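You operate a simulated robot arm through the tools that you are given. There is no shell and no other tool. Be economical: measure what you need, move in short steps, check, and stop when the job is done.

The job below is to be done with a simulated two-armed robot. You get a single attempt, and the scene is never put back.

TASK
Pick up the green glaze cup with one hand, pass it to the other hand and put it on the top of the wash bench. Set down upright: green glaze cup.

The check looks at the end state, three seconds after you hand in, the way a careful person would. Anything else that was tipped, shoved, dropped, spilled or broken makes it a failure.

THE ROBOT
Two 7-joint arms with two-finger parallel grippers on one trunk, on a base that drives. Base frame: it is fixed to the floor where the robot stands at the start and does not move with it; the origin is under the middle of the robot, x ahead of it, y to its left, z up. Units: mm, rad, N and s.
The left shoulder is at the start at [50, 209, 1121], the right one opposite. With the tool pointing down near the work surface each hand reaches from about 260 to 920 mm from the robot's upright axis, wherever it stands, measured 20 degrees to its own side. Places, roughly: top of the wash bench (24x38 cm) [-1060, -1200, 880]. Payload 4.4 kg a hand.
The tool frame of a hand sits at the grasp point between the pads (the TCP): z along the fingers, y along the line on which they close. The tips reach 23 mm beyond it. The gripper opens to 94 mm. The fingers are 38 mm wide and 10 mm thick; the gripper's body (54 by 96 mm) begins 39 mm behind the TCP.
Orientation is that of the tool frame in the base frame, as a unit quaternion [x, y, z, w]. With the fingers straight down and closing along the base's y, the tool's x points along the base's -x, its y along +y and its z along -z.

THE INTERFACE
- The arms move only by the tool nudge_tool. It takes "left_deltas", "right_deltas" or both (then of equal length, played together; a hand with none holds still); each is a list that holds one entry, the list of rows, each a list of 7 numbers: the shift along the tool's x, y, z in mm, then the turn, a rotation vector about the tool's x, y, z in degrees, then the finger opening in mm, from 0 to 94. In form: [[[dx, dy, dz, wx, wy, wz, hand], ...]]. A call has 1 to 12 rows; each row shifts and turns the commanded pose from where the row before left it, along the tool's axes as they then stand. Each row takes 0.2 s and may step no farther than 50 mm and 0.15 rad from the row before; otherwise, or with a gripper value out of range, the whole call is refused. A pose out of reach is approached as far as the arm can. The call stops where the force on the tool passes 40 N (or 10 N more than at its start, if that is more) or the arm is blocked; 0.2 s more then pass. Each finger travels about 108 mm/s and halts on what it meets, pressing with about 39 N; the grip force reading is that of the motor and also rises with nothing between the fingers. The clock runs only during rows and for 0.2 s after the last one: add rows that do not move to give the fingers time. It gives the time, the measured TCP pose, the force on the tool (base axes), the opening and the grip force at its end, in the units of the frame above (readings bear some noise), with the torque about the TCP (base axes, N m) and any sound that the robot's microphone picked up.
- Cameras (640 x 400 px; columns grow to the right, rows downward): "scene" is now at [148.8, -42.1, 1307.8]; the picture's right is [-0.48, -0.88, 0.00], its down [-0.38, 0.21, -0.90] and it looks along [0.79, -0.43, -0.44] (base axes); focal length 251 px, centre (320, 200). "left" rides on the left gripper at [86, -16, -74] in its tool frame; the picture's right is [0.18, 0.98, 0.00], its down [-0.58, 0.11, -0.81] and it looks along [-0.79, 0.15, 0.59] (tool axes); focal length 243 px, centre (320, 200). "right" rides on the right gripper at [86, 16, -75] in its tool frame; the picture's right is [-0.18, 0.98, 0.00], its down [-0.58, -0.11, -0.81] and it looks along [-0.79, -0.15, 0.59] (tool axes); focal length 243 px, centre (320, 200). There is no depth. A picture from a camera that has moved, and an enlarged one, comes with that camera's place and axes in the base frame and with its lens.
- grab_frame(camera): a new picture of that camera. It takes no simulated time.
- move_column(by): slides the trunk up (or, below 0, down) by that many mm; the arms and the scene camera ride with it, the base frame stays. It gives what a move gives, with no picture.
- steer(legs): drives the robot by 1 to 6 legs, each [ahead, left, turn to the left] in mm, mm and rad, along the robot's own axes; the way and the turn of a leg run together, so that a leg with both is an arc; at most 1500 mm and 3.142 rad a leg. The arms and the cameras ride along, it lands a little off, and it stops where it bumps. It gives what a move gives.
- pan_tilt(pan, tilt): turns the head with the scene camera to pan (to the left, within 1.396 rad either way) and tilt (down, from -0.506 to 1.204), counted from straight ahead of the robot. It gives what a move gives.
- inspect(camera, box): a new picture of the part [left, top, right, bottom] of that camera's present view, enlarged. It takes no simulated time.
- job_done(): hands the job in; it is judged then, once.

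Go step by step. Nothing tells you exact positions but the pictures and the camera data: compare them with the known pose of the tool, close in by small moves and look again before you grip or let go. The budget is 120 turns and 108 pictures, counting those below and the enlarged ones. Unless the task says otherwise, let go and move clear before handing in.

The tools are called after "Emit:" by a JSON object that holds its "fn" and its "kwargs". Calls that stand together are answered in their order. nudge_tool: Moves the arms, as the interface text tells. Its arguments: {"type":"object","properties":{"left_deltas":{"type":"array","items":{"type":"array","items":{"type":"array","items":{"type":"number"}}}},"right_deltas":{"type":"array","items":{"type":"array","items":{"type":"array","items":{"type":"number"}}}}},"required":[]} The other tools are called the same way: move_column (by) slides the trunk up or down; steer (legs) drives the base; pan_tilt (pan, tilt) turns the head that bears the scene camera; grab_frame (camera) takes a picture; inspect (camera, box) takes an enlarged picture of a part of a camera's view; job_done () hands the job in.

At the start:

```text
time_s: 0.0
left_eef_pos: [647.3, 29.0, 1111.1]
left_tool_rot: [0.0, 1.0, 0.001, 0.001]
left_force: [0.4, 0.3, 0.1]
left_torque: [-0.04, -0.03, 0.01]
left_gripper_width: 94.1
left_gripper_force: 0.1
right_eef_pos: [371.7, -350.9, 1057.0]
right_tool_rot: [0.0, 1.0, 0.0, 0.0]
right_force: [-0.2, 0.6, 0.5]
right_torque: [0.03, -0.01, 0.0]
right_gripper_width: 93.9
right_gripper_force: 0.0
trunk travel left (down, up): [-200.0, 363.0]
robot x, y, heading: [-2.0, 0.3, 0.002]
head pan, tilt: [-0.501, 0.454]
```

scene: 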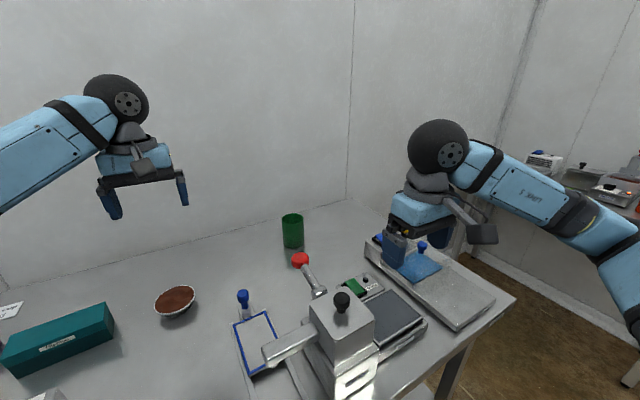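
right: 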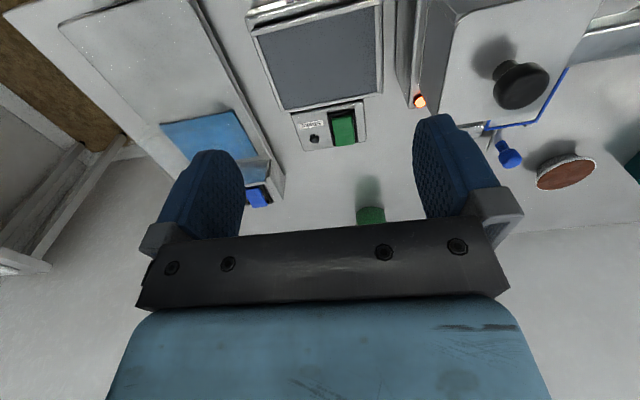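
left: 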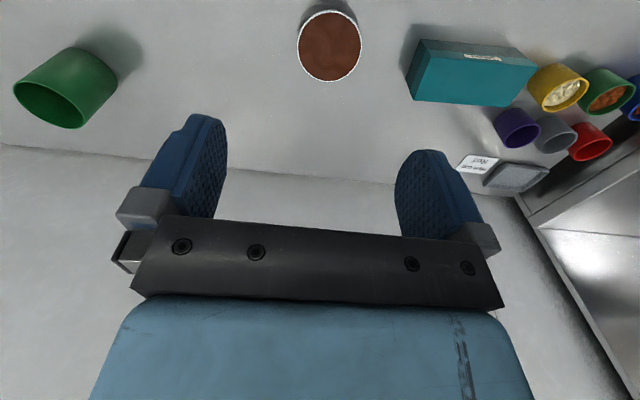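

I see a tall green cup alone on the table, and a cluster of small coloured cups (one of them green) to the left by a card. I need to look around before deciding which is the "green glaze cup".

Emit:
{"fn": "pan_tilt", "kwargs": {"pan": 0.4, "tilt": 0.6}}

Emit:
{"fn": "grab_frame", "kwargs": {"camera": "scene"}}

Emit:
{"fn": "inspect", "kwargs": {"camera": "left", "box": [440, 40, 640, 220]}}

Emit:
{"fn": "inspect", "kwargs": {"camera": "left", "box": [0, 20, 160, 150]}}

```text
time_s: 1.2
left_eef_pos: [648.1, 27.5, 1110.3]
left_tool_rot: [0.0, 1.0, 0.0, 0.0]
left_force: [0.4, 0.4, -0.6]
left_torque: [-0.01, -0.02, -0.02]
left_gripper_width: 94.2
left_gripper_force: 0.0
right_eef_pos: [372.3, -351.2, 1056.5]
right_tool_rot: [-0.001, 1.0, 0.0, 0.0]
right_force: [0.4, -0.4, -0.2]
right_torque: [0.01, 0.03, 0.01]
right_gripper_width: 94.0
right_gripper_force: 0.1
trunk travel left (down, up): [-200.0, 363.0]
robot x, y, heading: [-0.2, 0.4, -0.002]
head pan, tilt: [0.4, 0.6]
```

```text
104 pictures are left
camera scene: at [149.7, 36.3, 1294.5], right [0.39, -0.92, 0.0], down [-0.52, -0.22, -0.83], along [0.76, 0.32, -0.56], focal length 251 px, centre (320, 200)
```

scene: 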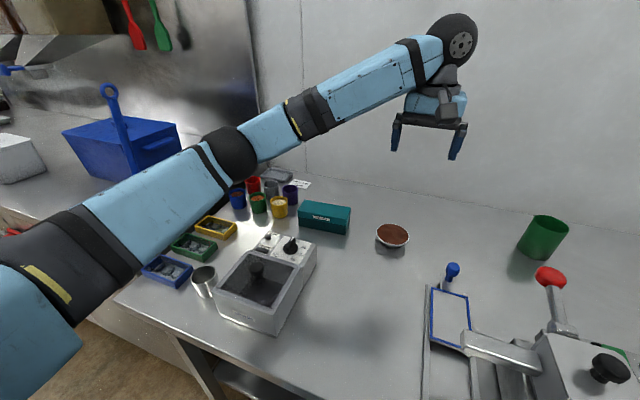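

```text
2.22 times, centred on (540, 130) of left
camera zoom: at [561.2, 11.6, 1185.8], right [-0.18, 0.98, 0.0], down [0.58, 0.11, 0.81], along [0.79, 0.15, -0.59], focal length 539 px, centre (-169, 356)
```

zoom: 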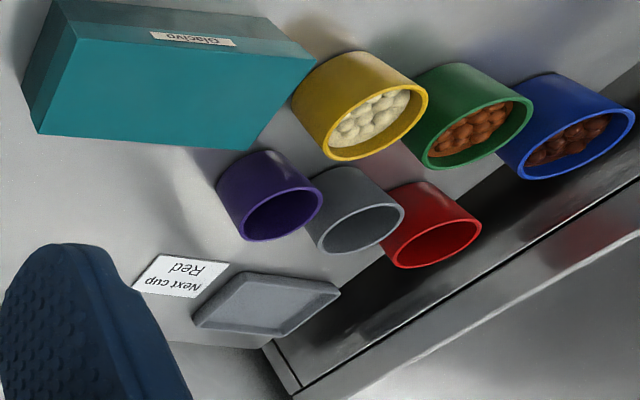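

```text
3.08 times, centred on (80, 85) of left
camera zoom: at [561.2, 11.6, 1185.8], right [-0.18, 0.98, 0.0], down [0.58, 0.11, 0.81], along [0.79, 0.15, -0.59], focal length 746 px, centre (1058, 554)
```

zoom: 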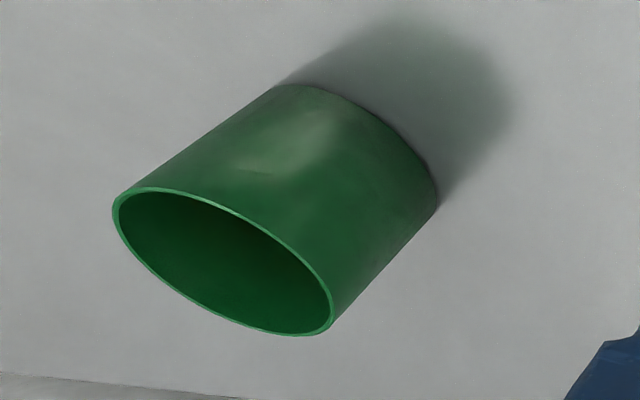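

Two candidates: the lone tall green cup and the small green cup with beads in the cluster. I'll zoom in for labels and survey the rest of the room, including the wash bench.

Emit:
{"fn": "inspect", "kwargs": {"camera": "scene", "box": [130, 160, 360, 310]}}

Emit:
{"fn": "inspect", "kwargs": {"camera": "scene", "box": [410, 190, 640, 340]}}

Emit:
{"fn": "pan_tilt", "kwargs": {"pan": -1.39, "tilt": 0.35}}

Emit:
{"fn": "grab_frame", "kwargs": {"camera": "scene"}}

```text
2.67 times, centred on (245, 235) of scene
camera zoom: at [149.7, 36.3, 1294.5], right [0.39, -0.92, 0.0], down [-0.52, -0.22, -0.83], along [0.76, 0.32, -0.56], focal length 669 px, centre (520, 107)
```

zoom: 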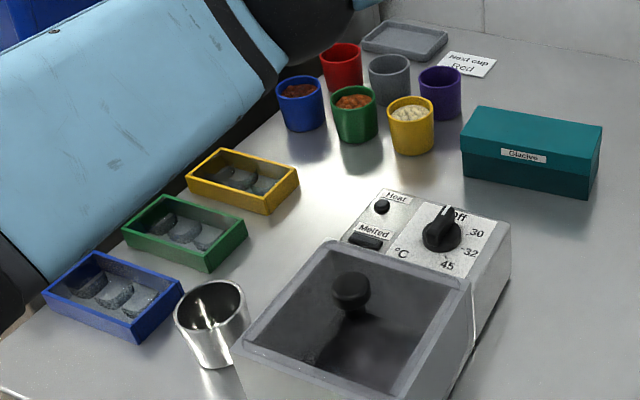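

```text
2.67 times, centred on (525, 265) of scene
camera zoom: at [149.7, 36.3, 1294.5], right [0.39, -0.92, 0.0], down [-0.52, -0.22, -0.83], along [0.76, 0.32, -0.56], focal length 669 px, centre (-227, 27)
```

zoom: 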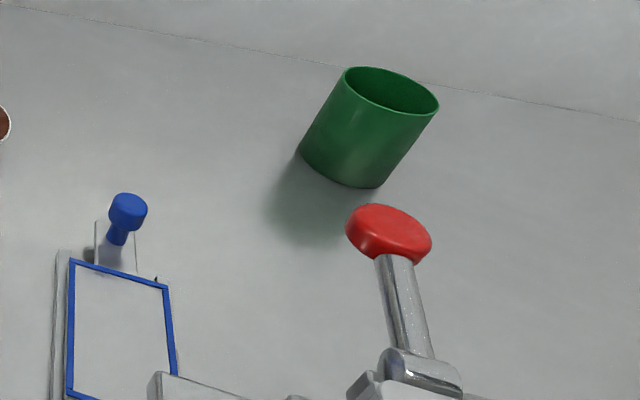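

```text
time_s: 3.0
left_eef_pos: [647.2, 28.4, 1109.8]
left_tool_rot: [0.0, 1.0, 0.0, -0.001]
left_force: [0.8, 0.4, 0.3]
left_torque: [0.01, 0.04, 0.01]
left_gripper_width: 94.0
left_gripper_force: 0.1
right_eef_pos: [372.4, -351.3, 1056.8]
right_tool_rot: [0.0, 1.0, 0.0, 0.0]
right_force: [-0.1, 0.3, 0.2]
right_torque: [0.02, 0.01, 0.01]
right_gripper_width: 94.2
right_gripper_force: 0.1
trunk travel left (down, up): [-200.0, 363.0]
robot x, y, heading: [-0.8, -1.3, -0.002]
head pan, tilt: [-1.389, 0.351]
```

```text
99 pictures are left
camera scene: at [85.1, -89.6, 1317.2], right [-0.98, -0.18, 0.0], down [-0.06, 0.34, -0.94], along [0.17, -0.92, -0.34], focal length 251 px, centre (320, 200)
```

scene: 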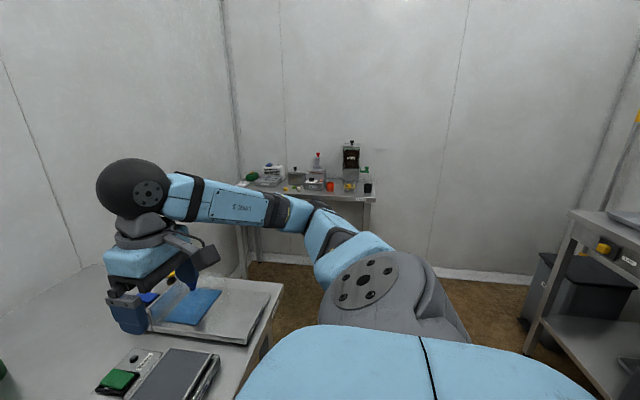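

The far bench has small coloured things too; I'll zoom in there and on the wash bench at right.

Emit:
{"fn": "inspect", "kwargs": {"camera": "scene", "box": [225, 130, 395, 236]}}

Emit:
{"fn": "inspect", "kwargs": {"camera": "scene", "box": [480, 100, 640, 400]}}

Emit:
{"fn": "inspect", "kwargs": {"camera": "right", "box": [240, 60, 640, 240]}}

```text
3.76 times, centred on (310, 183) of scene
camera zoom: at [85.1, -89.6, 1317.2], right [-0.98, -0.18, 0.0], down [-0.06, 0.34, -0.94], along [0.17, -0.92, -0.34], focal length 945 px, centre (358, 264)
```

zoom: 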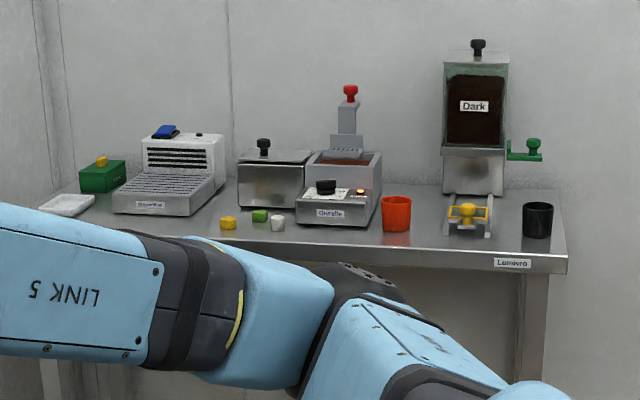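

```text
1.33 times, centred on (560, 250) of scene
camera zoom: at [85.1, -89.6, 1317.2], right [-0.98, -0.18, 0.0], down [-0.06, 0.34, -0.94], along [0.17, -0.92, -0.34], focal length 335 px, centre (0, 133)
```

zoom: 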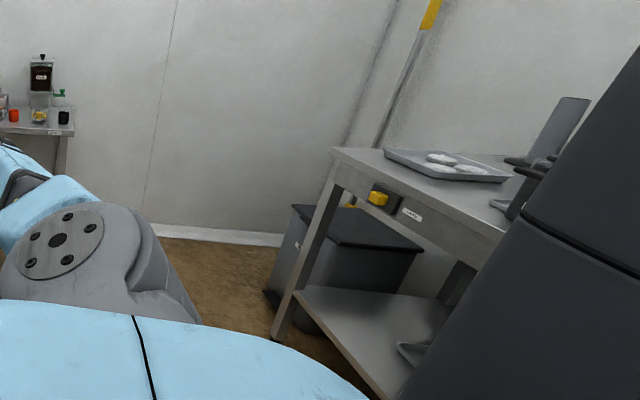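

```text
1.60 times, centred on (440, 150) of right
camera zoom: at [285.0, -335.1, 1131.1], right [0.18, 0.98, 0.0], down [0.58, -0.11, 0.81], along [0.79, -0.15, -0.59], focal length 388 px, centre (128, 280)
```

zoom: 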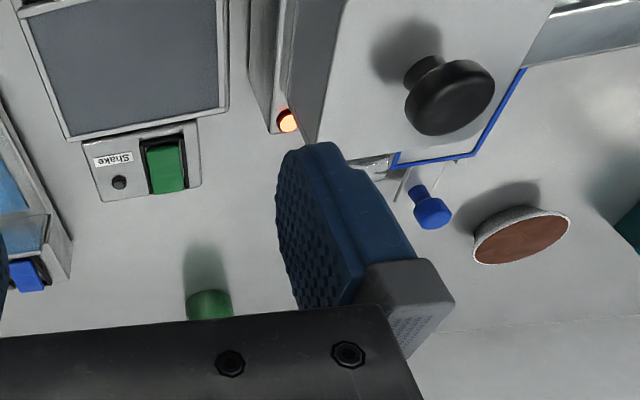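

Emit:
{"fn": "pan_tilt", "kwargs": {"pan": 1.2, "tilt": 0.4}}

Emit:
{"fn": "grab_frame", "kwargs": {"camera": "scene"}}

Emit:
{"fn": "pan_tilt", "kwargs": {"pan": -0.4, "tilt": 0.65}}

Emit:
{"fn": "grab_frame", "kwargs": {"camera": "scene"}}

```text
time_s: 5.3
left_eef_pos: [647.9, 27.8, 1111.1]
left_tool_rot: [0.0, 1.0, 0.0, 0.0]
left_force: [0.4, -0.4, 0.8]
left_torque: [-0.02, 0.01, -0.01]
left_gripper_width: 93.7
left_gripper_force: 0.0
right_eef_pos: [372.0, -351.0, 1056.7]
right_tool_rot: [0.0, 1.0, 0.0, 0.001]
right_force: [0.1, 0.0, -0.2]
right_torque: [0.0, -0.03, 0.01]
right_gripper_width: 93.9
right_gripper_force: 0.0
trunk travel left (down, up): [-200.0, 363.0]
robot x, y, heading: [1.8, 3.4, -0.004]
head pan, tilt: [1.201, 0.4]
```

```text
95 pictures are left
camera scene: at [101.7, 88.3, 1312.7], right [0.93, -0.36, 0.0], down [-0.14, -0.36, -0.92], along [0.33, 0.86, -0.39], focal length 251 px, centre (320, 200)
```

scene: 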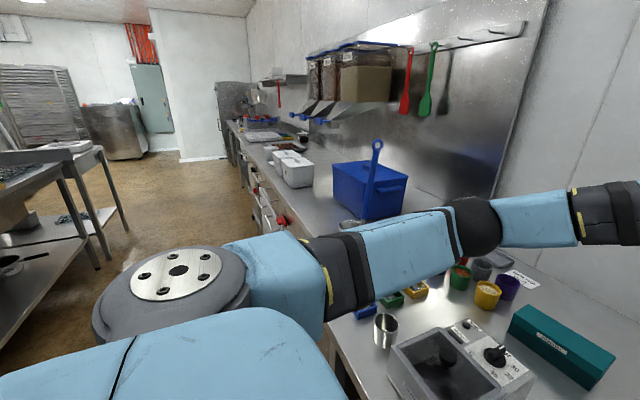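

```text
time_s: 7.0
left_eef_pos: [648.1, 29.4, 1111.2]
left_tool_rot: [0.0, 1.0, -0.001, 0.0]
left_force: [0.5, 0.1, 0.5]
left_torque: [0.0, -0.04, 0.0]
left_gripper_width: 94.1
left_gripper_force: 0.1
right_eef_pos: [372.4, -350.8, 1057.9]
right_tool_rot: [0.0, 1.0, 0.0, 0.0]
right_force: [-0.6, -0.1, -0.2]
right_torque: [0.0, 0.0, 0.0]
right_gripper_width: 93.8
right_gripper_force: 0.2
trunk travel left (down, up): [-200.0, 363.0]
robot x, y, heading: [-5.6, 1.5, 0.003]
head pan, tilt: [-0.4, 0.649]
```

```text
94 pictures are left
camera scene: at [148.2, -31.7, 1290.2], right [-0.39, -0.92, 0.0], down [-0.56, 0.23, -0.8], along [0.73, -0.31, -0.6], focal length 251 px, centre (320, 200)
```

scene: 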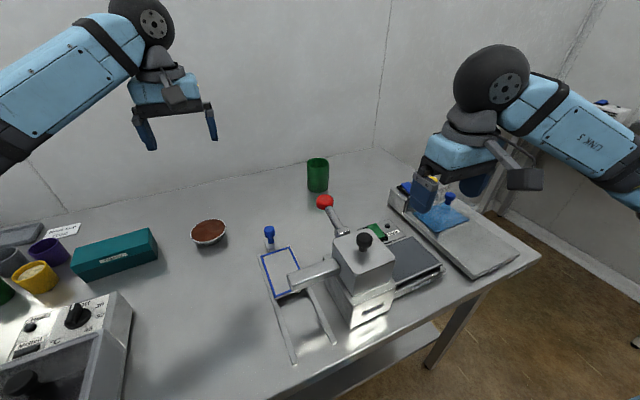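

The cluster cups hold beads, and no other lone green cup shows up. The tall, empty-looking green cup at about (765, -275), base z about 840, is the one to wash. I'll bring the right hand partway over and look at it from there.

Emit:
{"fn": "nudge_tool", "kwargs": {"right_deltas": [[[-35, 7, 0, 0, 0, 0, 94], [-35, 7, 0, 0, 0, 0, 94], [-35, 7, 0, 0, 0, 0, 94], [-35, 7, 0, 0, 0, 0, 94], [-35, 7, 0, 0, 0, 0, 94], [-35, 7, 0, 0, 0, 0, 94], [-35, 7, 0, 0, 0, 0, 94], [0, 0, 0, 0, 0, 0, 94]]]}}

Emit:
{"fn": "grab_frame", "kwargs": {"camera": "right"}}

Emit:
{"fn": "grab_frame", "kwargs": {"camera": "scene"}}

```text
time_s: 8.8
left_eef_pos: [646.8, 27.5, 1110.7]
left_tool_rot: [0.0, 1.0, 0.0, 0.0]
left_force: [0.0, -0.6, 0.9]
left_torque: [0.01, 0.02, 0.0]
left_gripper_width: 94.2
left_gripper_force: 0.1
right_eef_pos: [616.2, -304.3, 1056.7]
right_tool_rot: [0.0, 1.0, 0.0, 0.0]
right_force: [-0.8, 0.4, -0.7]
right_torque: [0.01, -0.01, 0.02]
right_gripper_width: 94.0
right_gripper_force: 0.0
trunk travel left (down, up): [-200.0, 363.0]
robot x, y, heading: [-0.5, -2.2, 0.0]
head pan, tilt: [-0.4, 0.649]
```

```text
93 pictures are left
camera right: at [530.1, -287.4, 1130.8], right [0.18, 0.98, 0.0], down [0.58, -0.11, 0.81], along [0.79, -0.15, -0.59], focal length 243 px, centre (320, 200)
```

right: 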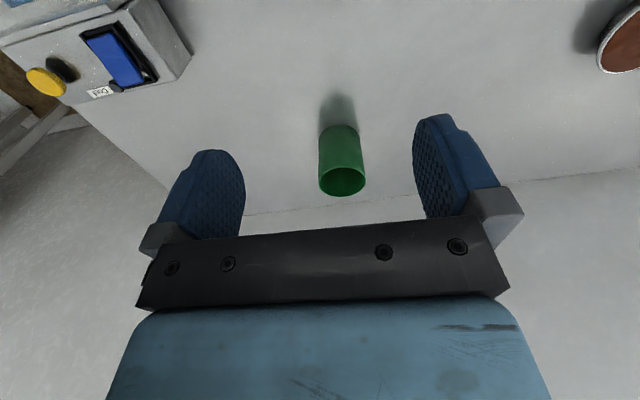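

```text
92 pictures are left
camera scene: at [147.7, -32.1, 1290.3], right [-0.39, -0.92, 0.0], down [-0.56, 0.24, -0.8], along [0.73, -0.31, -0.6], focal length 251 px, centre (320, 200)
```

scene: 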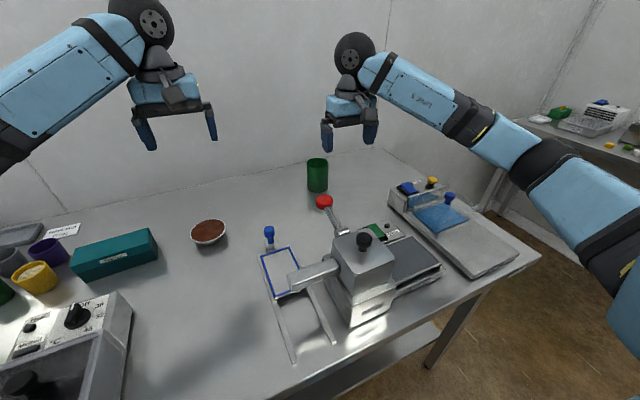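

Estimates put the cup around (790-815, -303), rim about z 890. I'll advance the hand 110 mm for a second bearing.

Emit:
{"fn": "nudge_tool", "kwargs": {"right_deltas": [[[-35, 0, 0, 0, 0, 0, 94], [-35, 0, 0, 0, 0, 0, 94], [-40, 0, 0, 0, 0, 0, 94], [0, 0, 0, 0, 0, 0, 94]]]}}

Emit:
{"fn": "inspect", "kwargs": {"camera": "right", "box": [240, 0, 440, 125]}}

```text
time_s: 9.8
left_eef_pos: [648.1, 26.3, 1110.8]
left_tool_rot: [0.0, 1.0, -0.001, -0.001]
left_force: [-0.1, 0.5, 1.5]
left_torque: [0.0, -0.03, 0.01]
left_gripper_width: 94.0
left_gripper_force: 0.1
right_eef_pos: [726.0, -303.0, 1056.5]
right_tool_rot: [0.001, 1.0, 0.0, 0.0]
right_force: [0.3, 1.9, 0.0]
right_torque: [0.02, -0.01, 0.04]
right_gripper_width: 93.9
right_gripper_force: 0.1
trunk travel left (down, up): [-200.0, 363.0]
robot x, y, heading: [-2.8, 3.2, 0.0]
head pan, tilt: [-0.4, 0.649]
```

```text
3.20 times, centred on (340, 62) of right
camera zoom: at [640.2, -287.4, 1131.0], right [0.18, 0.98, 0.0], down [0.58, -0.11, 0.81], along [0.79, -0.15, -0.59], focal length 776 px, centre (256, 640)
```

zoom: 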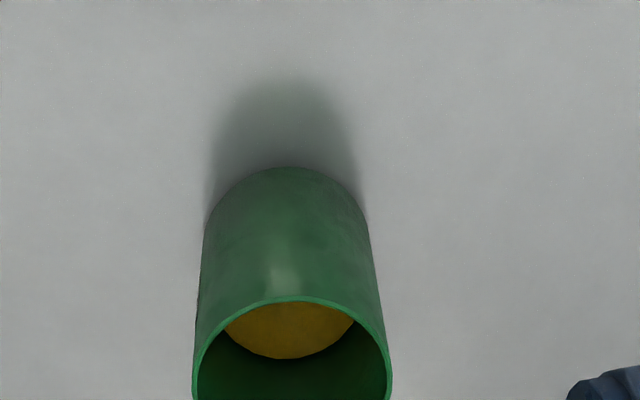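

The cup holds yellow glaze, which confirms it is the glaze cup, so it must stay upright. It is about 72 mm wide, centred at (811, -306), with its rim at z ~890 and the table at ~801. I'll turn the right wrist so the fingers close along x and the camera faces away from the left arm.

Emit:
{"fn": "nudge_tool", "kwargs": {"right_deltas": [[[0, 0, 0, 0, 0, -8.2, 94], [0, 0, 0, 0, 0, -8.2, 94], [0, 0, 0, 0, 0, -8.2, 94], [0, 0, 0, 0, 0, -8.2, 94], [0, 0, 0, 0, 0, -8.2, 94], [0, 0, 0, 0, 0, -8.2, 94], [0, 0, 0, 0, 0, -8.2, 94], [0, 0, 0, 0, 0, -8.2, 94], [0, 0, 0, 0, 0, -8.2, 94], [0, 0, 0, 0, 0, -8.2, 94], [0, 0, 0, 0, 0, -8, 94], [0, 0, 0, 0, 0, 0, 94]]]}}

Emit:
{"fn": "grab_frame", "kwargs": {"camera": "right"}}

Emit:
{"fn": "grab_frame", "kwargs": {"camera": "scene"}}

```text
time_s: 12.4
left_eef_pos: [648.6, 27.7, 1111.4]
left_tool_rot: [0.0, 1.0, 0.0, 0.0]
left_force: [0.0, 0.6, 0.2]
left_torque: [-0.04, -0.02, -0.01]
left_gripper_width: 93.8
left_gripper_force: 0.0
right_eef_pos: [726.5, -302.6, 1057.1]
right_tool_rot: [-0.236, 0.972, 0.0, 0.0]
right_force: [-0.8, 0.0, 0.4]
right_torque: [0.01, -0.01, -0.03]
right_gripper_width: 94.1
right_gripper_force: 0.0
right hand out of reach, approached as far as the arm can: row 4, 5, 6, 7, 8, 9, 10, 11
trunk travel left (down, up): [-200.0, 363.0]
robot x, y, heading: [2.0, -1.5, -0.002]
head pan, tilt: [-0.4, 0.649]
```

```text
90 pictures are left
camera right: at [642.3, -328.0, 1130.8], right [-0.29, 0.96, 0.0], down [0.57, 0.17, 0.81], along [0.77, 0.23, -0.59], focal length 243 px, centre (320, 200)
```

right: 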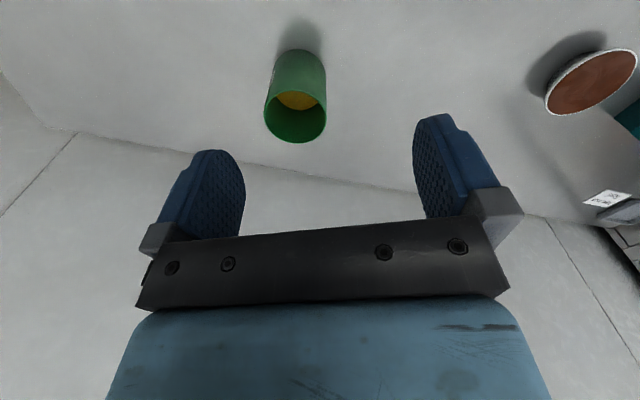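

```text
89 pictures are left
camera scene: at [148.2, -31.8, 1290.2], right [-0.39, -0.92, 0.0], down [-0.56, 0.24, -0.8], along [0.73, -0.31, -0.6], focal length 251 px, centre (320, 200)
```

scene: 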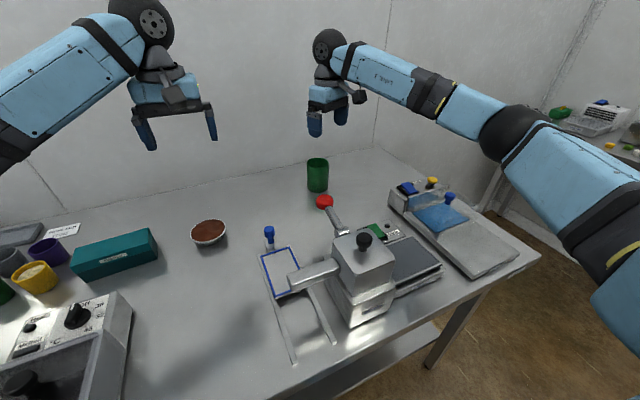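

The right wrist can only turn about 27° here, so I'll go back to its natural orientation for the pick and redo the turn at the handover spot nearer the middle. First I'll undo the turn and check the pose.

Emit:
{"fn": "nudge_tool", "kwargs": {"right_deltas": [[[0, 0, 0, 0, 0, 6.8, 94], [0, 0, 0, 0, 0, 6.8, 94], [0, 0, 0, 0, 0, 6.8, 94], [0, 0, 0, 0, 0, 6.8, 94], [0, 0, 0, 0, 0, 0, 94]]]}}

```text
time_s: 13.6
left_eef_pos: [647.3, 29.0, 1110.7]
left_tool_rot: [0.0, 1.0, 0.0, 0.0]
left_force: [0.0, 0.4, 1.3]
left_torque: [-0.01, 0.0, 0.01]
left_gripper_width: 93.8
left_gripper_force: 0.1
right_eef_pos: [727.0, -300.9, 1057.1]
right_tool_rot: [0.0, 1.0, 0.0, 0.0]
right_force: [0.4, 0.6, -0.5]
right_torque: [0.03, 0.0, -0.01]
right_gripper_width: 94.0
right_gripper_force: 0.1
trunk travel left (down, up): [-200.0, 363.0]
robot x, y, heading: [-3.5, -3.6, 0.002]
head pan, tilt: [-0.4, 0.649]
```

All three views agree on (811, -306), rim z 890. I'll move above it with the fingers still clear of the rim.

Emit:
{"fn": "nudge_tool", "kwargs": {"right_deltas": [[[-28, -2, 0, 0, 0, 0, 94], [-28, -1, 0, 0, 0, 0, 94], [-28, -1, 20, 0, 0, 0, 94], [0, 0, 30, 0, 0, 0, 94], [0, 0, 30, 0, 0, 0, 94], [0, 0, 15, 0, 0, 0, 94], [0, 0, 0, 0, 0, 0, 94]]]}}

Emit:
{"fn": "grab_frame", "kwargs": {"camera": "right"}}

Emit:
{"fn": "inspect", "kwargs": {"camera": "scene", "box": [240, 60, 420, 220]}}

Emit:
{"fn": "grab_frame", "kwargs": {"camera": "left"}}

```text
time_s: 15.2
left_eef_pos: [648.2, 28.1, 1110.9]
left_tool_rot: [0.0, 1.0, -0.001, 0.0]
left_force: [-0.4, 1.1, -1.2]
left_torque: [0.0, -0.02, 0.0]
left_gripper_width: 93.9
left_gripper_force: 0.0
right_eef_pos: [810.4, -305.6, 962.1]
right_tool_rot: [-0.001, 1.0, 0.001, 0.0]
right_force: [-0.3, 0.4, -0.5]
right_torque: [-0.03, -0.02, 0.01]
right_gripper_width: 93.9
right_gripper_force: 0.0
trunk travel left (down, up): [-200.0, 363.0]
robot x, y, heading: [-1.2, 0.5, -0.001]
head pan, tilt: [-0.4, 0.649]
```

```text
88 pictures are left
camera right: at [724.2, -290.6, 1035.5], right [0.18, 0.98, 0.0], down [0.58, -0.11, 0.81], along [0.79, -0.15, -0.59], focal length 243 px, centre (320, 200)
```

right: 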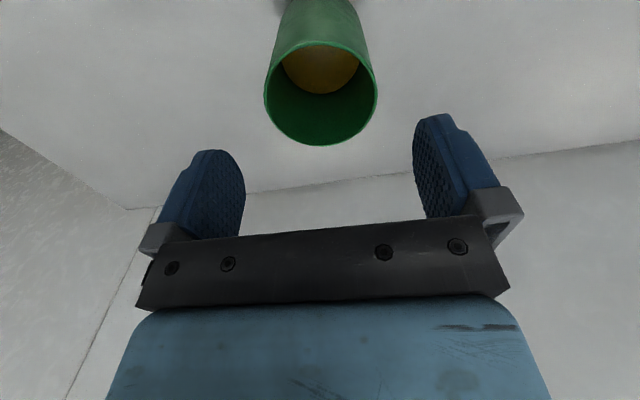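

```text
2.50 times, centred on (330, 140) of scene
camera zoom: at [148.1, -31.7, 1290.2], right [-0.39, -0.92, 0.0], down [-0.56, 0.24, -0.8], along [0.73, -0.31, -0.6], focal length 627 px, centre (295, 350)
```

zoom: 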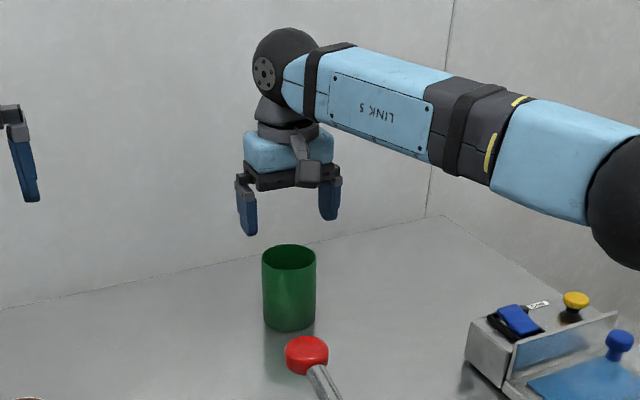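

```text
86 pictures are left
camera left: at [561.2, 11.7, 1185.9], right [-0.18, 0.98, 0.0], down [0.58, 0.11, 0.81], along [0.79, 0.15, -0.59], focal length 243 px, centre (320, 200)
```

left: 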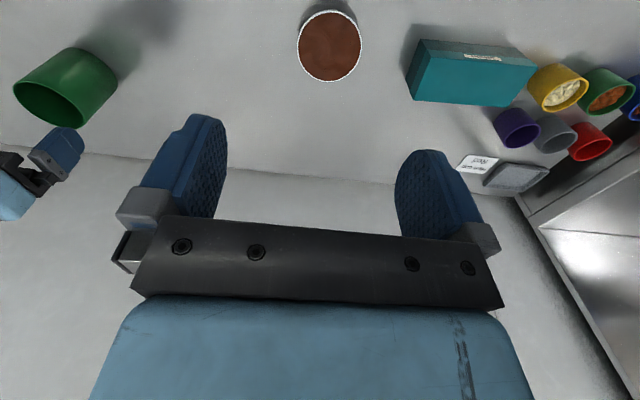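

The cup is centred between the fingers. I'll lower to about 6 mm below the rim and close gently.

Emit:
{"fn": "nudge_tool", "kwargs": {"right_deltas": [[[0, 0, 25, 0, 0, 0, 94], [0, 0, 25, 0, 0, 0, 94], [0, 0, 20, 0, 0, 0, 94], [0, 0, 9, 0, 0, 0, 94], [0, 0, 0, 0, 0, 0, 94]]]}}

Emit:
{"fn": "grab_frame", "kwargs": {"camera": "right"}}

Emit:
{"fn": "inspect", "kwargs": {"camera": "scene", "box": [260, 80, 390, 210]}}

```text
time_s: 16.4
left_eef_pos: [647.3, 28.6, 1111.2]
left_tool_rot: [0.0, 1.0, 0.0, 0.0]
left_force: [0.1, -0.4, 0.1]
left_torque: [0.0, 0.05, 0.03]
left_gripper_width: 94.0
left_gripper_force: 0.1
right_eef_pos: [811.3, -307.0, 883.3]
right_tool_rot: [-0.001, 1.0, 0.0, 0.0]
right_force: [0.0, 1.0, -0.1]
right_torque: [-0.02, -0.03, 0.02]
right_gripper_width: 94.3
right_gripper_force: 0.1
trunk travel left (down, up): [-200.0, 363.0]
robot x, y, heading: [0.5, -2.1, -0.003]
head pan, tilt: [-0.4, 0.649]
```

```text
85 pictures are left
camera right: at [724.0, -290.4, 957.0], right [0.18, 0.98, 0.0], down [0.58, -0.11, 0.81], along [0.79, -0.15, -0.59], focal length 243 px, centre (320, 200)
```

right: 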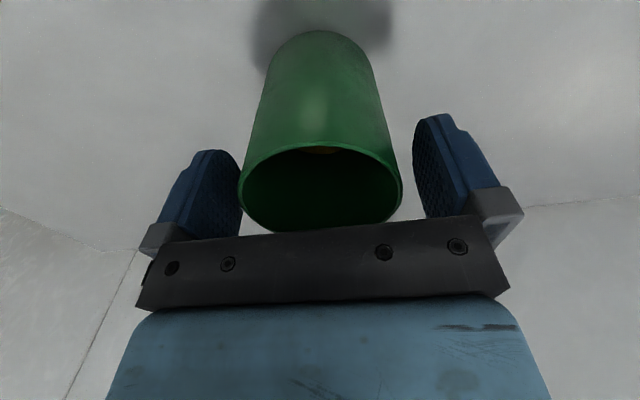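

```text
3.08 times, centred on (325, 145) of scene
camera zoom: at [148.1, -31.8, 1290.2], right [-0.39, -0.92, 0.0], down [-0.56, 0.24, -0.8], along [0.73, -0.31, -0.6], focal length 772 px, centre (305, 369)
```

zoom: 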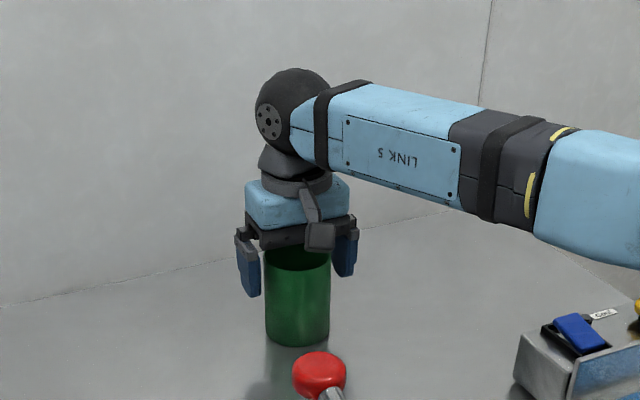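

Emit:
{"fn": "nudge_tool", "kwargs": {"right_deltas": [[[0, 0, 0, 0, 0, 0, 84], [0, 0, 0, 0, 0, 0, 76], [0, 0, 0, 0, 0, 0, 70], [0, 0, 0, 0, 0, 0, 64], [0, 0, 0, 0, 0, 0, 60], [0, 0, 0, 0, 0, 0, 60]]]}}

Emit:
{"fn": "grab_frame", "kwargs": {"camera": "right"}}

```text
time_s: 17.8
left_eef_pos: [647.6, 29.2, 1110.7]
left_tool_rot: [0.0, 1.0, 0.0, 0.001]
left_force: [-0.4, -0.5, 0.3]
left_torque: [0.0, 0.01, 0.01]
left_gripper_width: 94.1
left_gripper_force: 0.1
right_eef_pos: [811.0, -306.9, 883.4]
right_tool_rot: [-0.001, 1.0, 0.0, 0.0]
right_force: [0.2, -0.2, 0.7]
right_torque: [-0.01, 0.06, 0.02]
right_gripper_width: 71.0
right_gripper_force: 38.5
trunk travel left (down, up): [-200.0, 363.0]
robot x, y, heading: [-0.5, -0.9, 0.0]
head pan, tilt: [-0.4, 0.649]
```

```text
83 pictures are left
camera right: at [724.1, -290.4, 957.1], right [0.18, 0.98, 0.0], down [0.58, -0.11, 0.81], along [0.79, -0.15, -0.59], focal length 243 px, centre (320, 200)
```

right: 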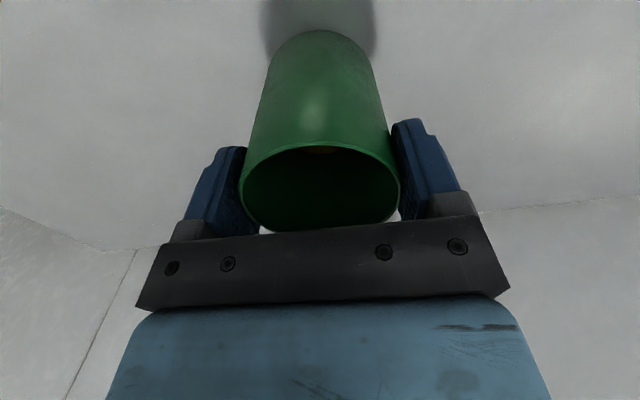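

Gripped at 71 mm. I'll lift slowly, keeping it level.

Emit:
{"fn": "nudge_tool", "kwargs": {"right_deltas": [[[0, 0, -5, 0, 0, 0, 60], [0, 0, -10, 0, 0, 0, 60], [0, 0, -20, 0, 0, 0, 60], [0, 0, -25, 0, 0, 0, 60], [0, 0, -25, 0, 0, 0, 60], [0, 0, -25, 0, 0, 0, 60], [0, 0, -25, 0, 0, 0, 60], [0, 0, -25, 0, 0, 0, 60], [0, 0, -20, 0, 0, 0, 60], [0, 0, -10, 0, 0, 0, 60], [0, 0, 0, 0, 0, 0, 60]]]}}

Emit:
{"fn": "grab_frame", "kwargs": {"camera": "scene"}}

```text
time_s: 20.2
left_eef_pos: [648.4, 28.3, 1111.9]
left_tool_rot: [0.0, 1.0, 0.0, 0.0]
left_force: [0.0, -0.1, 0.3]
left_torque: [0.0, -0.01, -0.04]
left_gripper_width: 94.0
left_gripper_force: 0.0
right_eef_pos: [810.9, -306.7, 1073.3]
right_tool_rot: [-0.001, 1.0, 0.0, 0.0]
right_force: [-1.2, -0.6, -1.3]
right_torque: [-0.01, 0.0, 0.03]
right_gripper_width: 71.1
right_gripper_force: 38.9
trunk travel left (down, up): [-200.0, 363.0]
robot x, y, heading: [2.3, -0.4, -0.001]
head pan, tilt: [-0.4, 0.649]
```

```text
82 pictures are left
camera scene: at [148.4, -31.9, 1290.1], right [-0.39, -0.92, 0.0], down [-0.56, 0.24, -0.8], along [0.73, -0.31, -0.6], focal length 251 px, centre (320, 200)
```

scene: 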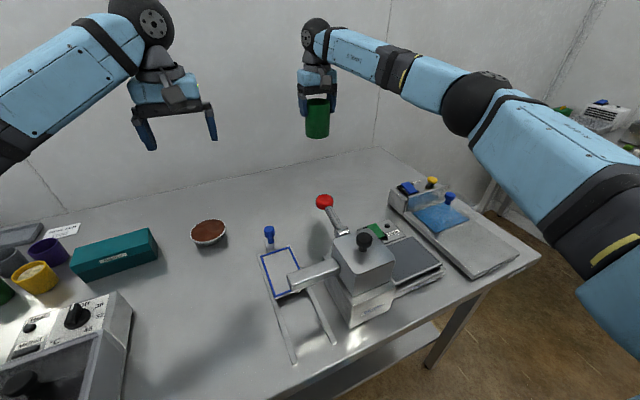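

The lift is clean. Next I'll draw both hands back and apart towards the middle, ready for the handover.

Emit:
{"fn": "nudge_tool", "kwargs": {"right_deltas": [[[10, 5, -2, 0, 0, 0, 60], [25, 12, -5, 0, 0, 0, 60], [35, 18, -6, 0, 0, 0, 60], [35, 18, -6, 0, 0, 0, 60], [35, 18, -6, 0, 0, 0, 60], [35, 18, -6, 0, 0, 0, 60], [35, 18, -6, 0, 0, 0, 60], [35, 18, -6, 0, 0, 0, 60], [35, 18, -6, 0, 0, 0, 60], [25, 15, -5, 0, 0, 0, 60], [15, 10, -3, 0, 0, 0, 60], [5, 5, -1, 0, 0, 0, 60]]], "left_deltas": [[[5, 20, 0, 0, 0, 0, 94], [14, 30, 0, 0, 0, 0, 94], [14, 30, 0, 0, 0, 0, 94], [14, 30, 0, 0, 0, 0, 94], [14, 30, 0, 0, 0, 0, 94], [14, 30, 0, 0, 0, 0, 94], [14, 30, 0, 0, 0, 0, 94], [14, 30, 0, 0, 0, 0, 94], [14, 30, 0, 0, 0, 0, 94], [14, 20, 0, 0, 0, 0, 94], [14, 10, 0, 0, 0, 0, 94], [0, 0, 0, 0, 0, 0, 94]]]}}

Emit:
{"fn": "grab_frame", "kwargs": {"camera": "right"}}

```text
time_s: 22.8
left_eef_pos: [502.0, 317.8, 1110.7]
left_tool_rot: [0.0, 1.0, 0.0, -0.001]
left_force: [0.2, -0.1, 0.5]
left_torque: [0.01, -0.03, -0.02]
left_gripper_width: 93.9
left_gripper_force: 0.1
right_eef_pos: [486.7, -134.1, 1130.3]
right_tool_rot: [-0.001, 1.0, 0.0, 0.0]
right_force: [-0.1, 0.7, -2.0]
right_torque: [0.02, 0.0, -0.01]
right_gripper_width: 70.9
right_gripper_force: 38.8
trunk travel left (down, up): [-200.0, 363.0]
robot x, y, heading: [-0.3, 1.1, 0.004]
head pan, tilt: [-0.4, 0.649]
```

```text
81 pictures are left
camera right: at [399.1, -118.2, 1204.5], right [0.18, 0.98, 0.0], down [0.58, -0.11, 0.81], along [0.79, -0.15, -0.59], focal length 243 px, centre (320, 200)
```

right: 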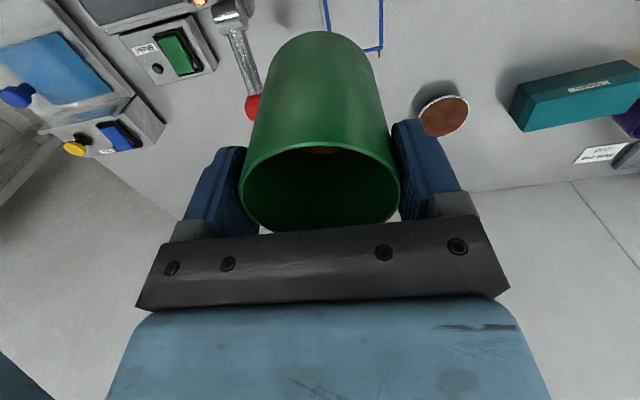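

Now I'll reorient the left hand: yaw it 90° first, then pitch it to a near-horizontal approach along -y with its camera on top.

Emit:
{"fn": "nudge_tool", "kwargs": {"left_deltas": [[[0, 0, 0, 0, 0, -8.2, 94], [0, 0, 0, 0, 0, -8.2, 94], [0, 0, 0, 0, 0, -8.2, 94], [0, 0, 0, 0, 0, -8.2, 94], [0, 0, 0, 0, 0, -8.2, 94], [0, 0, 0, 0, 0, -8.2, 94], [0, 0, 0, 0, 0, -8.2, 94], [0, 0, 0, 0, 0, -8.2, 94], [0, 0, 0, 0, 0, -8.2, 94], [0, 0, 0, 0, 0, -8.2, 94], [0, 0, 0, 0, 0, -8, 94], [0, 0, 0, 0, 0, 0, 94]]]}}

```text
time_s: 25.4
left_eef_pos: [502.9, 319.5, 1110.9]
left_tool_rot: [0.708, -0.706, -0.001, -0.001]
left_force: [0.3, -0.6, 0.6]
left_torque: [0.01, -0.02, 0.01]
left_gripper_width: 93.7
left_gripper_force: 0.0
right_eef_pos: [485.6, -134.0, 1130.1]
right_tool_rot: [-0.001, 1.0, 0.0, 0.001]
right_force: [0.8, -0.7, -1.6]
right_torque: [-0.01, -0.03, 0.02]
right_gripper_width: 71.1
right_gripper_force: 38.9
trunk travel left (down, up): [-200.0, 363.0]
robot x, y, heading: [2.1, 0.4, 0.002]
head pan, tilt: [-0.4, 0.649]
```

Emit:
{"fn": "nudge_tool", "kwargs": {"left_deltas": [[[0, 0, 0, 0, 7, 0, 94], [0, 0, 0, 0, 7, 0, 94], [0, 0, 0, 0, 7, 0, 94], [0, 0, 0, 0, 7, 0, 94], [0, 0, 0, 0, 7, 0, 94], [0, 0, 0, 0, 8, 0, 94], [0, 0, 0, 0, 8, 0, 94], [0, 0, 0, 0, 8, 0, 94], [0, 0, 0, 0, 8, 0, 94], [0, 0, 0, 0, 8, 0, 94], [0, 0, 0, 0, 0, 0, 94]]], "right_deltas": [[[0, 0, 0, 0, 0, -6, 60], [0, 0, 0, 0, 0, -7, 60], [0, 0, 0, 0, 0, -7, 60], [0, 0, 0, 0, 0, -7, 60], [0, 0, 0, 0, 0, -7, 60], [0, 0, 0, 0, 0, -7, 60], [0, 0, 0, 0, 0, -7, 60], [0, 0, 0, 0, 0, -7, 60], [0, 0, 0, 0, 0, -5, 60], [0, 0, 0, 0, 0, 0, 60], [0, 0, 0, 0, 0, 0, 60]]]}}

Emit:
{"fn": "grab_frame", "kwargs": {"camera": "scene"}}

```text
time_s: 27.8
left_eef_pos: [502.5, 318.0, 1111.4]
left_tool_rot: [0.562, -0.559, 0.432, 0.43]
left_force: [0.6, -0.9, -1.2]
left_torque: [0.01, -0.02, -0.02]
left_gripper_width: 94.1
left_gripper_force: 0.0
right_eef_pos: [485.6, -133.4, 1130.6]
right_tool_rot: [-0.502, 0.865, 0.0, 0.0]
right_force: [0.3, -0.3, -1.4]
right_torque: [0.01, -0.01, -0.01]
right_gripper_width: 71.0
right_gripper_force: 39.3
trunk travel left (down, up): [-200.0, 363.0]
robot x, y, heading: [-4.8, -3.4, 0.004]
head pan, tilt: [-0.4, 0.649]
```

```text
80 pictures are left
camera scene: at [148.2, -32.0, 1290.2], right [-0.39, -0.92, 0.0], down [-0.56, 0.24, -0.8], along [0.73, -0.31, -0.6], focal length 251 px, centre (320, 200)
```

scene: 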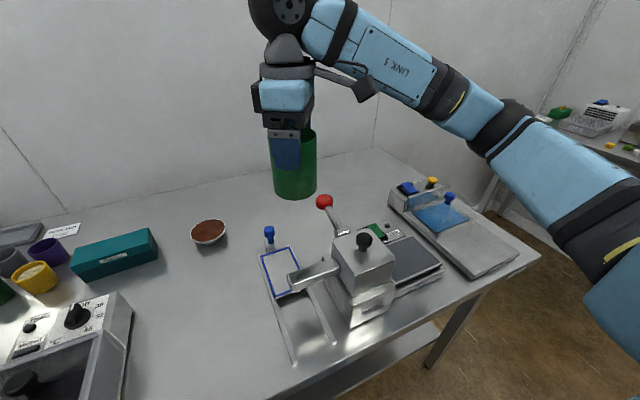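

Both turned as wanted. I'll finish the last 30° of right yaw.

Emit:
{"fn": "nudge_tool", "kwargs": {"right_deltas": [[[0, 0, 0, 0, 0, -5, 60], [0, 0, 0, 0, 0, -7, 60], [0, 0, 0, 0, 0, -7, 60], [0, 0, 0, 0, 0, -7, 60], [0, 0, 0, 0, 0, -4, 60], [0, 0, 0, 0, 0, 0, 60]]]}}

Emit:
{"fn": "pan_tilt", "kwargs": {"pan": 0.15, "tilt": 0.4}}

Emit:
{"fn": "grab_frame", "kwargs": {"camera": "scene"}}

Emit:
{"fn": "grab_frame", "kwargs": {"camera": "left"}}

```text
time_s: 29.2
left_eef_pos: [502.8, 318.7, 1110.1]
left_tool_rot: [0.562, -0.561, 0.431, 0.43]
left_force: [0.3, -0.3, 0.2]
left_torque: [0.03, -0.02, 0.0]
left_gripper_width: 94.1
left_gripper_force: 0.1
right_eef_pos: [407.3, -95.7, 1131.1]
right_tool_rot: [-0.707, 0.708, -0.001, 0.001]
right_force: [-0.5, 0.4, -1.3]
right_torque: [0.04, 0.01, -0.03]
right_gripper_width: 71.0
right_gripper_force: 38.5
right hand out of reach, approached as far as the arm can: row 3, 4, 5
trunk travel left (down, up): [-200.0, 363.0]
robot x, y, heading: [0.8, 2.8, 0.003]
head pan, tilt: [-0.4, 0.649]
```

```text
time_s: 30.2
left_eef_pos: [502.0, 318.2, 1110.8]
left_tool_rot: [0.561, -0.56, 0.431, 0.43]
left_force: [0.3, 0.1, -0.1]
left_torque: [0.03, -0.01, -0.01]
left_gripper_width: 93.9
left_gripper_force: 0.0
right_eef_pos: [408.1, -95.0, 1130.0]
right_tool_rot: [-0.707, 0.708, -0.001, 0.0]
right_force: [0.3, 0.2, -2.6]
right_torque: [0.03, -0.02, 0.02]
right_gripper_width: 71.1
right_gripper_force: 39.1
trunk travel left (down, up): [-200.0, 363.0]
robot x, y, heading: [-0.7, 1.8, -0.004]
head pan, tilt: [0.15, 0.4]
```

```text
79 pictures are left
camera scene: at [159.9, 15.7, 1312.6], right [0.15, -0.99, 0.0], down [-0.39, -0.06, -0.92], along [0.91, 0.14, -0.39], focal length 251 px, centre (320, 200)
```

scene: 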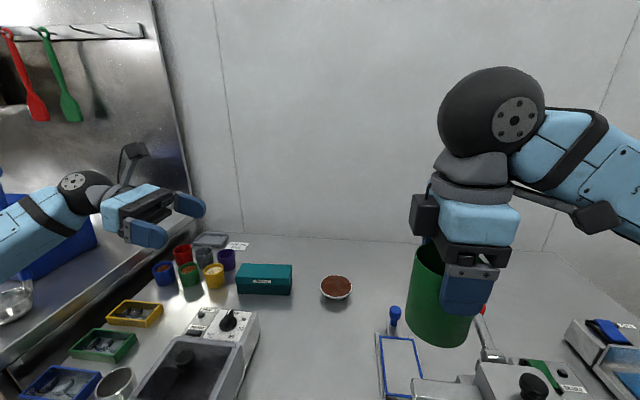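

```text
78 pictures are left
camera left: at [518.9, 367.2, 1213.9], right [-0.98, -0.05, 0.18], down [-0.11, 0.93, -0.35], along [-0.15, -0.37, -0.92], focal length 243 px, centre (320, 200)
```

left: 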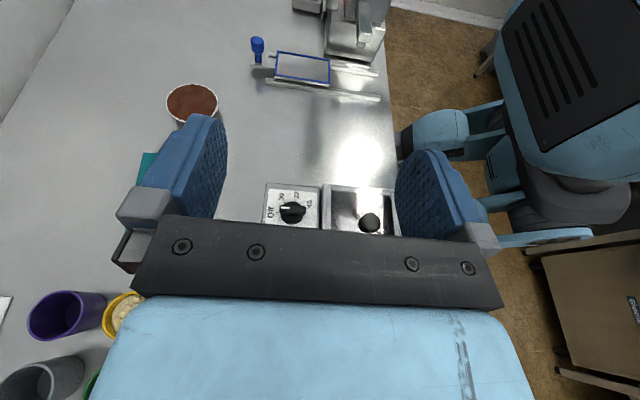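

The right hand is now yawed fully, holding the cup at (408, -95), cup base z about 1048. I'll bring the left hand to a standoff about 120 mm short of the grasp, on its approach line.

Emit:
{"fn": "nudge_tool", "kwargs": {"left_deltas": [[[7.3, 9.4, 27.8, 0, 0, 0, 94], [7.3, 9.4, 27.8, 0, 0, 0, 94], [7.3, 9.4, 27.8, 0, 0, 0, 94], [7.3, 9.4, 27.8, 0, 0, 0, 94], [7.3, 9.4, 27.8, 0, 0, 0, 94], [7.3, 9.4, 27.8, 0, 0, 0, 94], [7.3, 9.4, 27.8, 0, 0, 0, 94], [7.3, 9.4, 27.8, 0, 0, 0, 94], [7.3, 9.4, 27.8, 0, 0, 0, 94], [7.3, 9.4, 27.8, 0, 0, 0, 94], [0, 0, 0, 0, 0, 0, 94]]]}}

Emit:
{"fn": "pan_tilt", "kwargs": {"pan": -0.05, "tilt": 0.6}}

Emit:
{"fn": "grab_frame", "kwargs": {"camera": "scene"}}

Emit:
{"fn": "grab_frame", "kwargs": {"camera": "left"}}

```text
time_s: 32.6
left_eef_pos: [407.0, 30.7, 1109.5]
left_tool_rot: [0.562, -0.56, 0.431, 0.43]
left_force: [-1.0, -0.3, 0.0]
left_torque: [0.01, 0.01, -0.02]
left_gripper_width: 94.0
left_gripper_force: 0.2
right_eef_pos: [406.5, -94.1, 1131.8]
right_tool_rot: [-0.707, 0.707, 0.001, 0.0]
right_force: [-0.6, -0.7, -2.0]
right_torque: [0.0, -0.04, -0.01]
right_gripper_width: 70.8
right_gripper_force: 39.4
trunk travel left (down, up): [-200.0, 363.0]
robot x, y, heading: [1.2, 0.2, 0.0]
head pan, tilt: [0.15, 0.4]
```

```text
time_s: 33.3
left_eef_pos: [408.1, 30.5, 1108.6]
left_tool_rot: [0.561, -0.561, 0.431, 0.43]
left_force: [0.0, 0.4, -0.1]
left_torque: [-0.03, 0.01, 0.02]
left_gripper_width: 94.1
left_gripper_force: 0.0
right_eef_pos: [407.7, -94.6, 1131.0]
right_tool_rot: [-0.706, 0.708, 0.0, 0.0]
right_force: [-0.3, -0.4, -1.8]
right_torque: [0.03, 0.02, 0.0]
right_gripper_width: 71.1
right_gripper_force: 38.6
trunk travel left (down, up): [-200.0, 363.0]
robot x, y, heading: [1.4, -3.1, 0.002]
head pan, tilt: [-0.051, 0.6]
```

```text
77 pictures are left
camera scene: at [156.6, -2.4, 1294.5], right [-0.05, -1.0, 0.0], down [-0.56, 0.03, -0.83], along [0.82, -0.04, -0.56], focal length 251 px, centre (320, 200)
```

scene: 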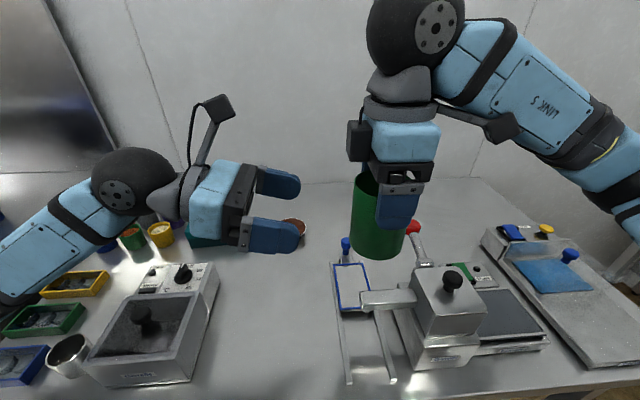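

```text
76 pictures are left
camera left: at [424.7, 79.7, 1212.8], right [-0.98, -0.05, 0.18], down [-0.11, 0.93, -0.35], along [-0.15, -0.37, -0.92], focal length 243 px, centre (320, 200)
```

left: 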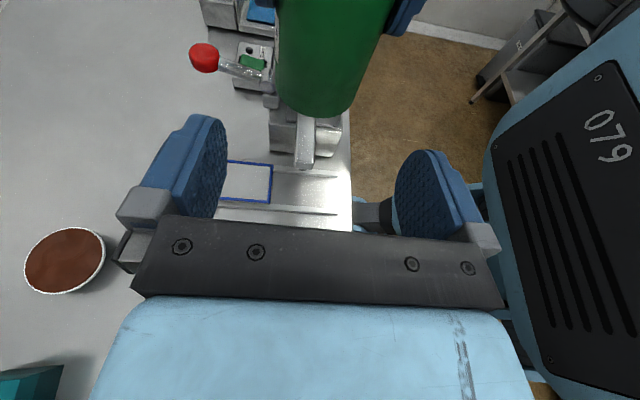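

The side boxes on the hands leave less room than I thought, so I'll use a shallower 10° left tilt. First I'll zoom in to measure where the cup sits in the right hand.

Emit:
{"fn": "inspect", "kwargs": {"camera": "scene", "box": [320, 100, 480, 270]}}

Emit:
{"fn": "inspect", "kwargs": {"camera": "scene", "box": [150, 80, 320, 270]}}

```text
2.35 times, centred on (400, 185) of scene
camera zoom: at [156.6, -2.4, 1294.5], right [-0.05, -1.0, 0.0], down [-0.56, 0.03, -0.83], along [0.82, -0.04, -0.56], focal length 590 px, centre (132, 235)
```

zoom: 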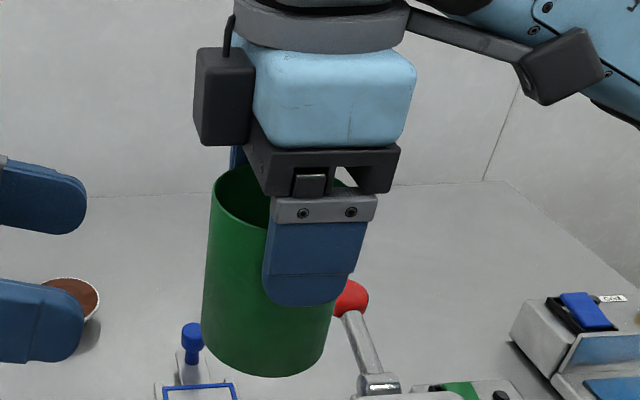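

```text
2.11 times, centred on (235, 175) of scene
camera zoom: at [156.6, -2.4, 1294.5], right [-0.05, -1.0, 0.0], down [-0.56, 0.03, -0.83], along [0.82, -0.04, -0.56], focal length 528 px, centre (499, 253)
```

zoom: 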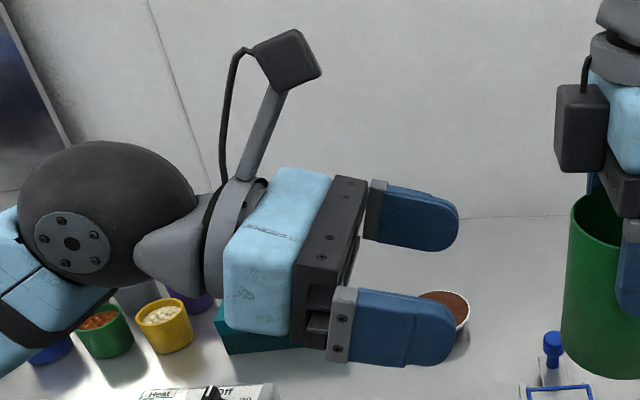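

The cup base is at z 1049 and the right fingertips at about 1109, so there is room for the left fingers below them. I'll set the left tilt to 10° and close in partway.

Emit:
{"fn": "nudge_tool", "kwargs": {"left_deltas": [[[0, 0, 0, 0, 5, 0, 94], [-6.8, 0, 0, 0, 0, 0, 94], [0, 0, 25, 0, 0, 0, 94], [0, 0, 25, 0, 0, 0, 94], [0, 0, 15, 0, 0, 0, 94], [0, 0, 0, 0, 0, 0, 94]]]}}

Emit:
{"fn": "grab_frame", "kwargs": {"camera": "left"}}

Emit:
{"fn": "inspect", "kwargs": {"camera": "scene", "box": [220, 80, 480, 280]}}

```text
time_s: 34.7
left_eef_pos: [403.6, -25.6, 1105.1]
left_tool_rot: [-0.542, 0.548, -0.466, -0.436]
left_force: [0.2, 0.3, 0.6]
left_torque: [0.01, -0.03, 0.0]
left_gripper_width: 94.2
left_gripper_force: 0.1
right_eef_pos: [398.3, -94.5, 1139.3]
right_tool_rot: [0.708, -0.706, 0.003, -0.006]
right_force: [-0.4, 0.3, -1.1]
right_torque: [0.01, -0.04, 0.0]
right_gripper_width: 71.3
right_gripper_force: 39.7
trunk travel left (down, up): [-200.0, 363.0]
robot x, y, heading: [2.7, 0.8, -0.0]
head pan, tilt: [-0.051, 0.6]
```

```text
73 pictures are left
camera left: at [416.2, 31.2, 1205.1], right [-0.99, -0.05, 0.14], down [-0.11, 0.9, -0.42], along [-0.11, -0.43, -0.89], focal length 243 px, centre (320, 200)
```

left: 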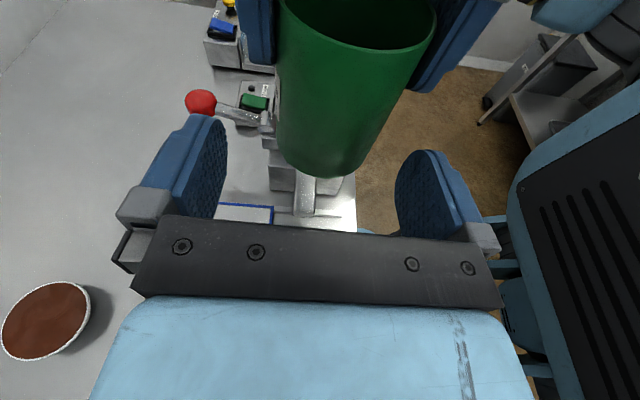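

```text
2.00 times, centred on (350, 180) of scene
camera zoom: at [144.9, -3.5, 1299.0], right [-0.05, -1.0, 0.0], down [-0.55, 0.03, -0.83], along [0.83, -0.04, -0.56], focal length 502 px, centre (260, 240)
```

zoom: 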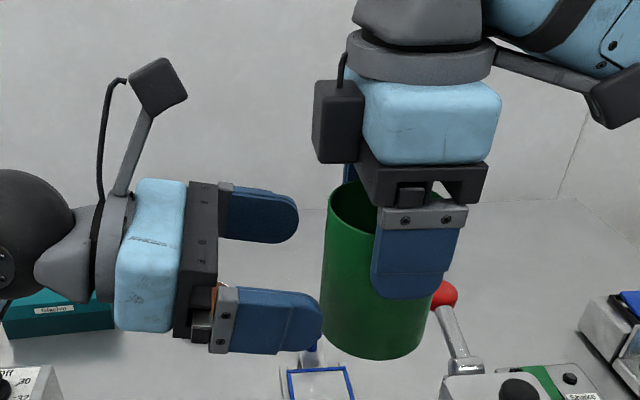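

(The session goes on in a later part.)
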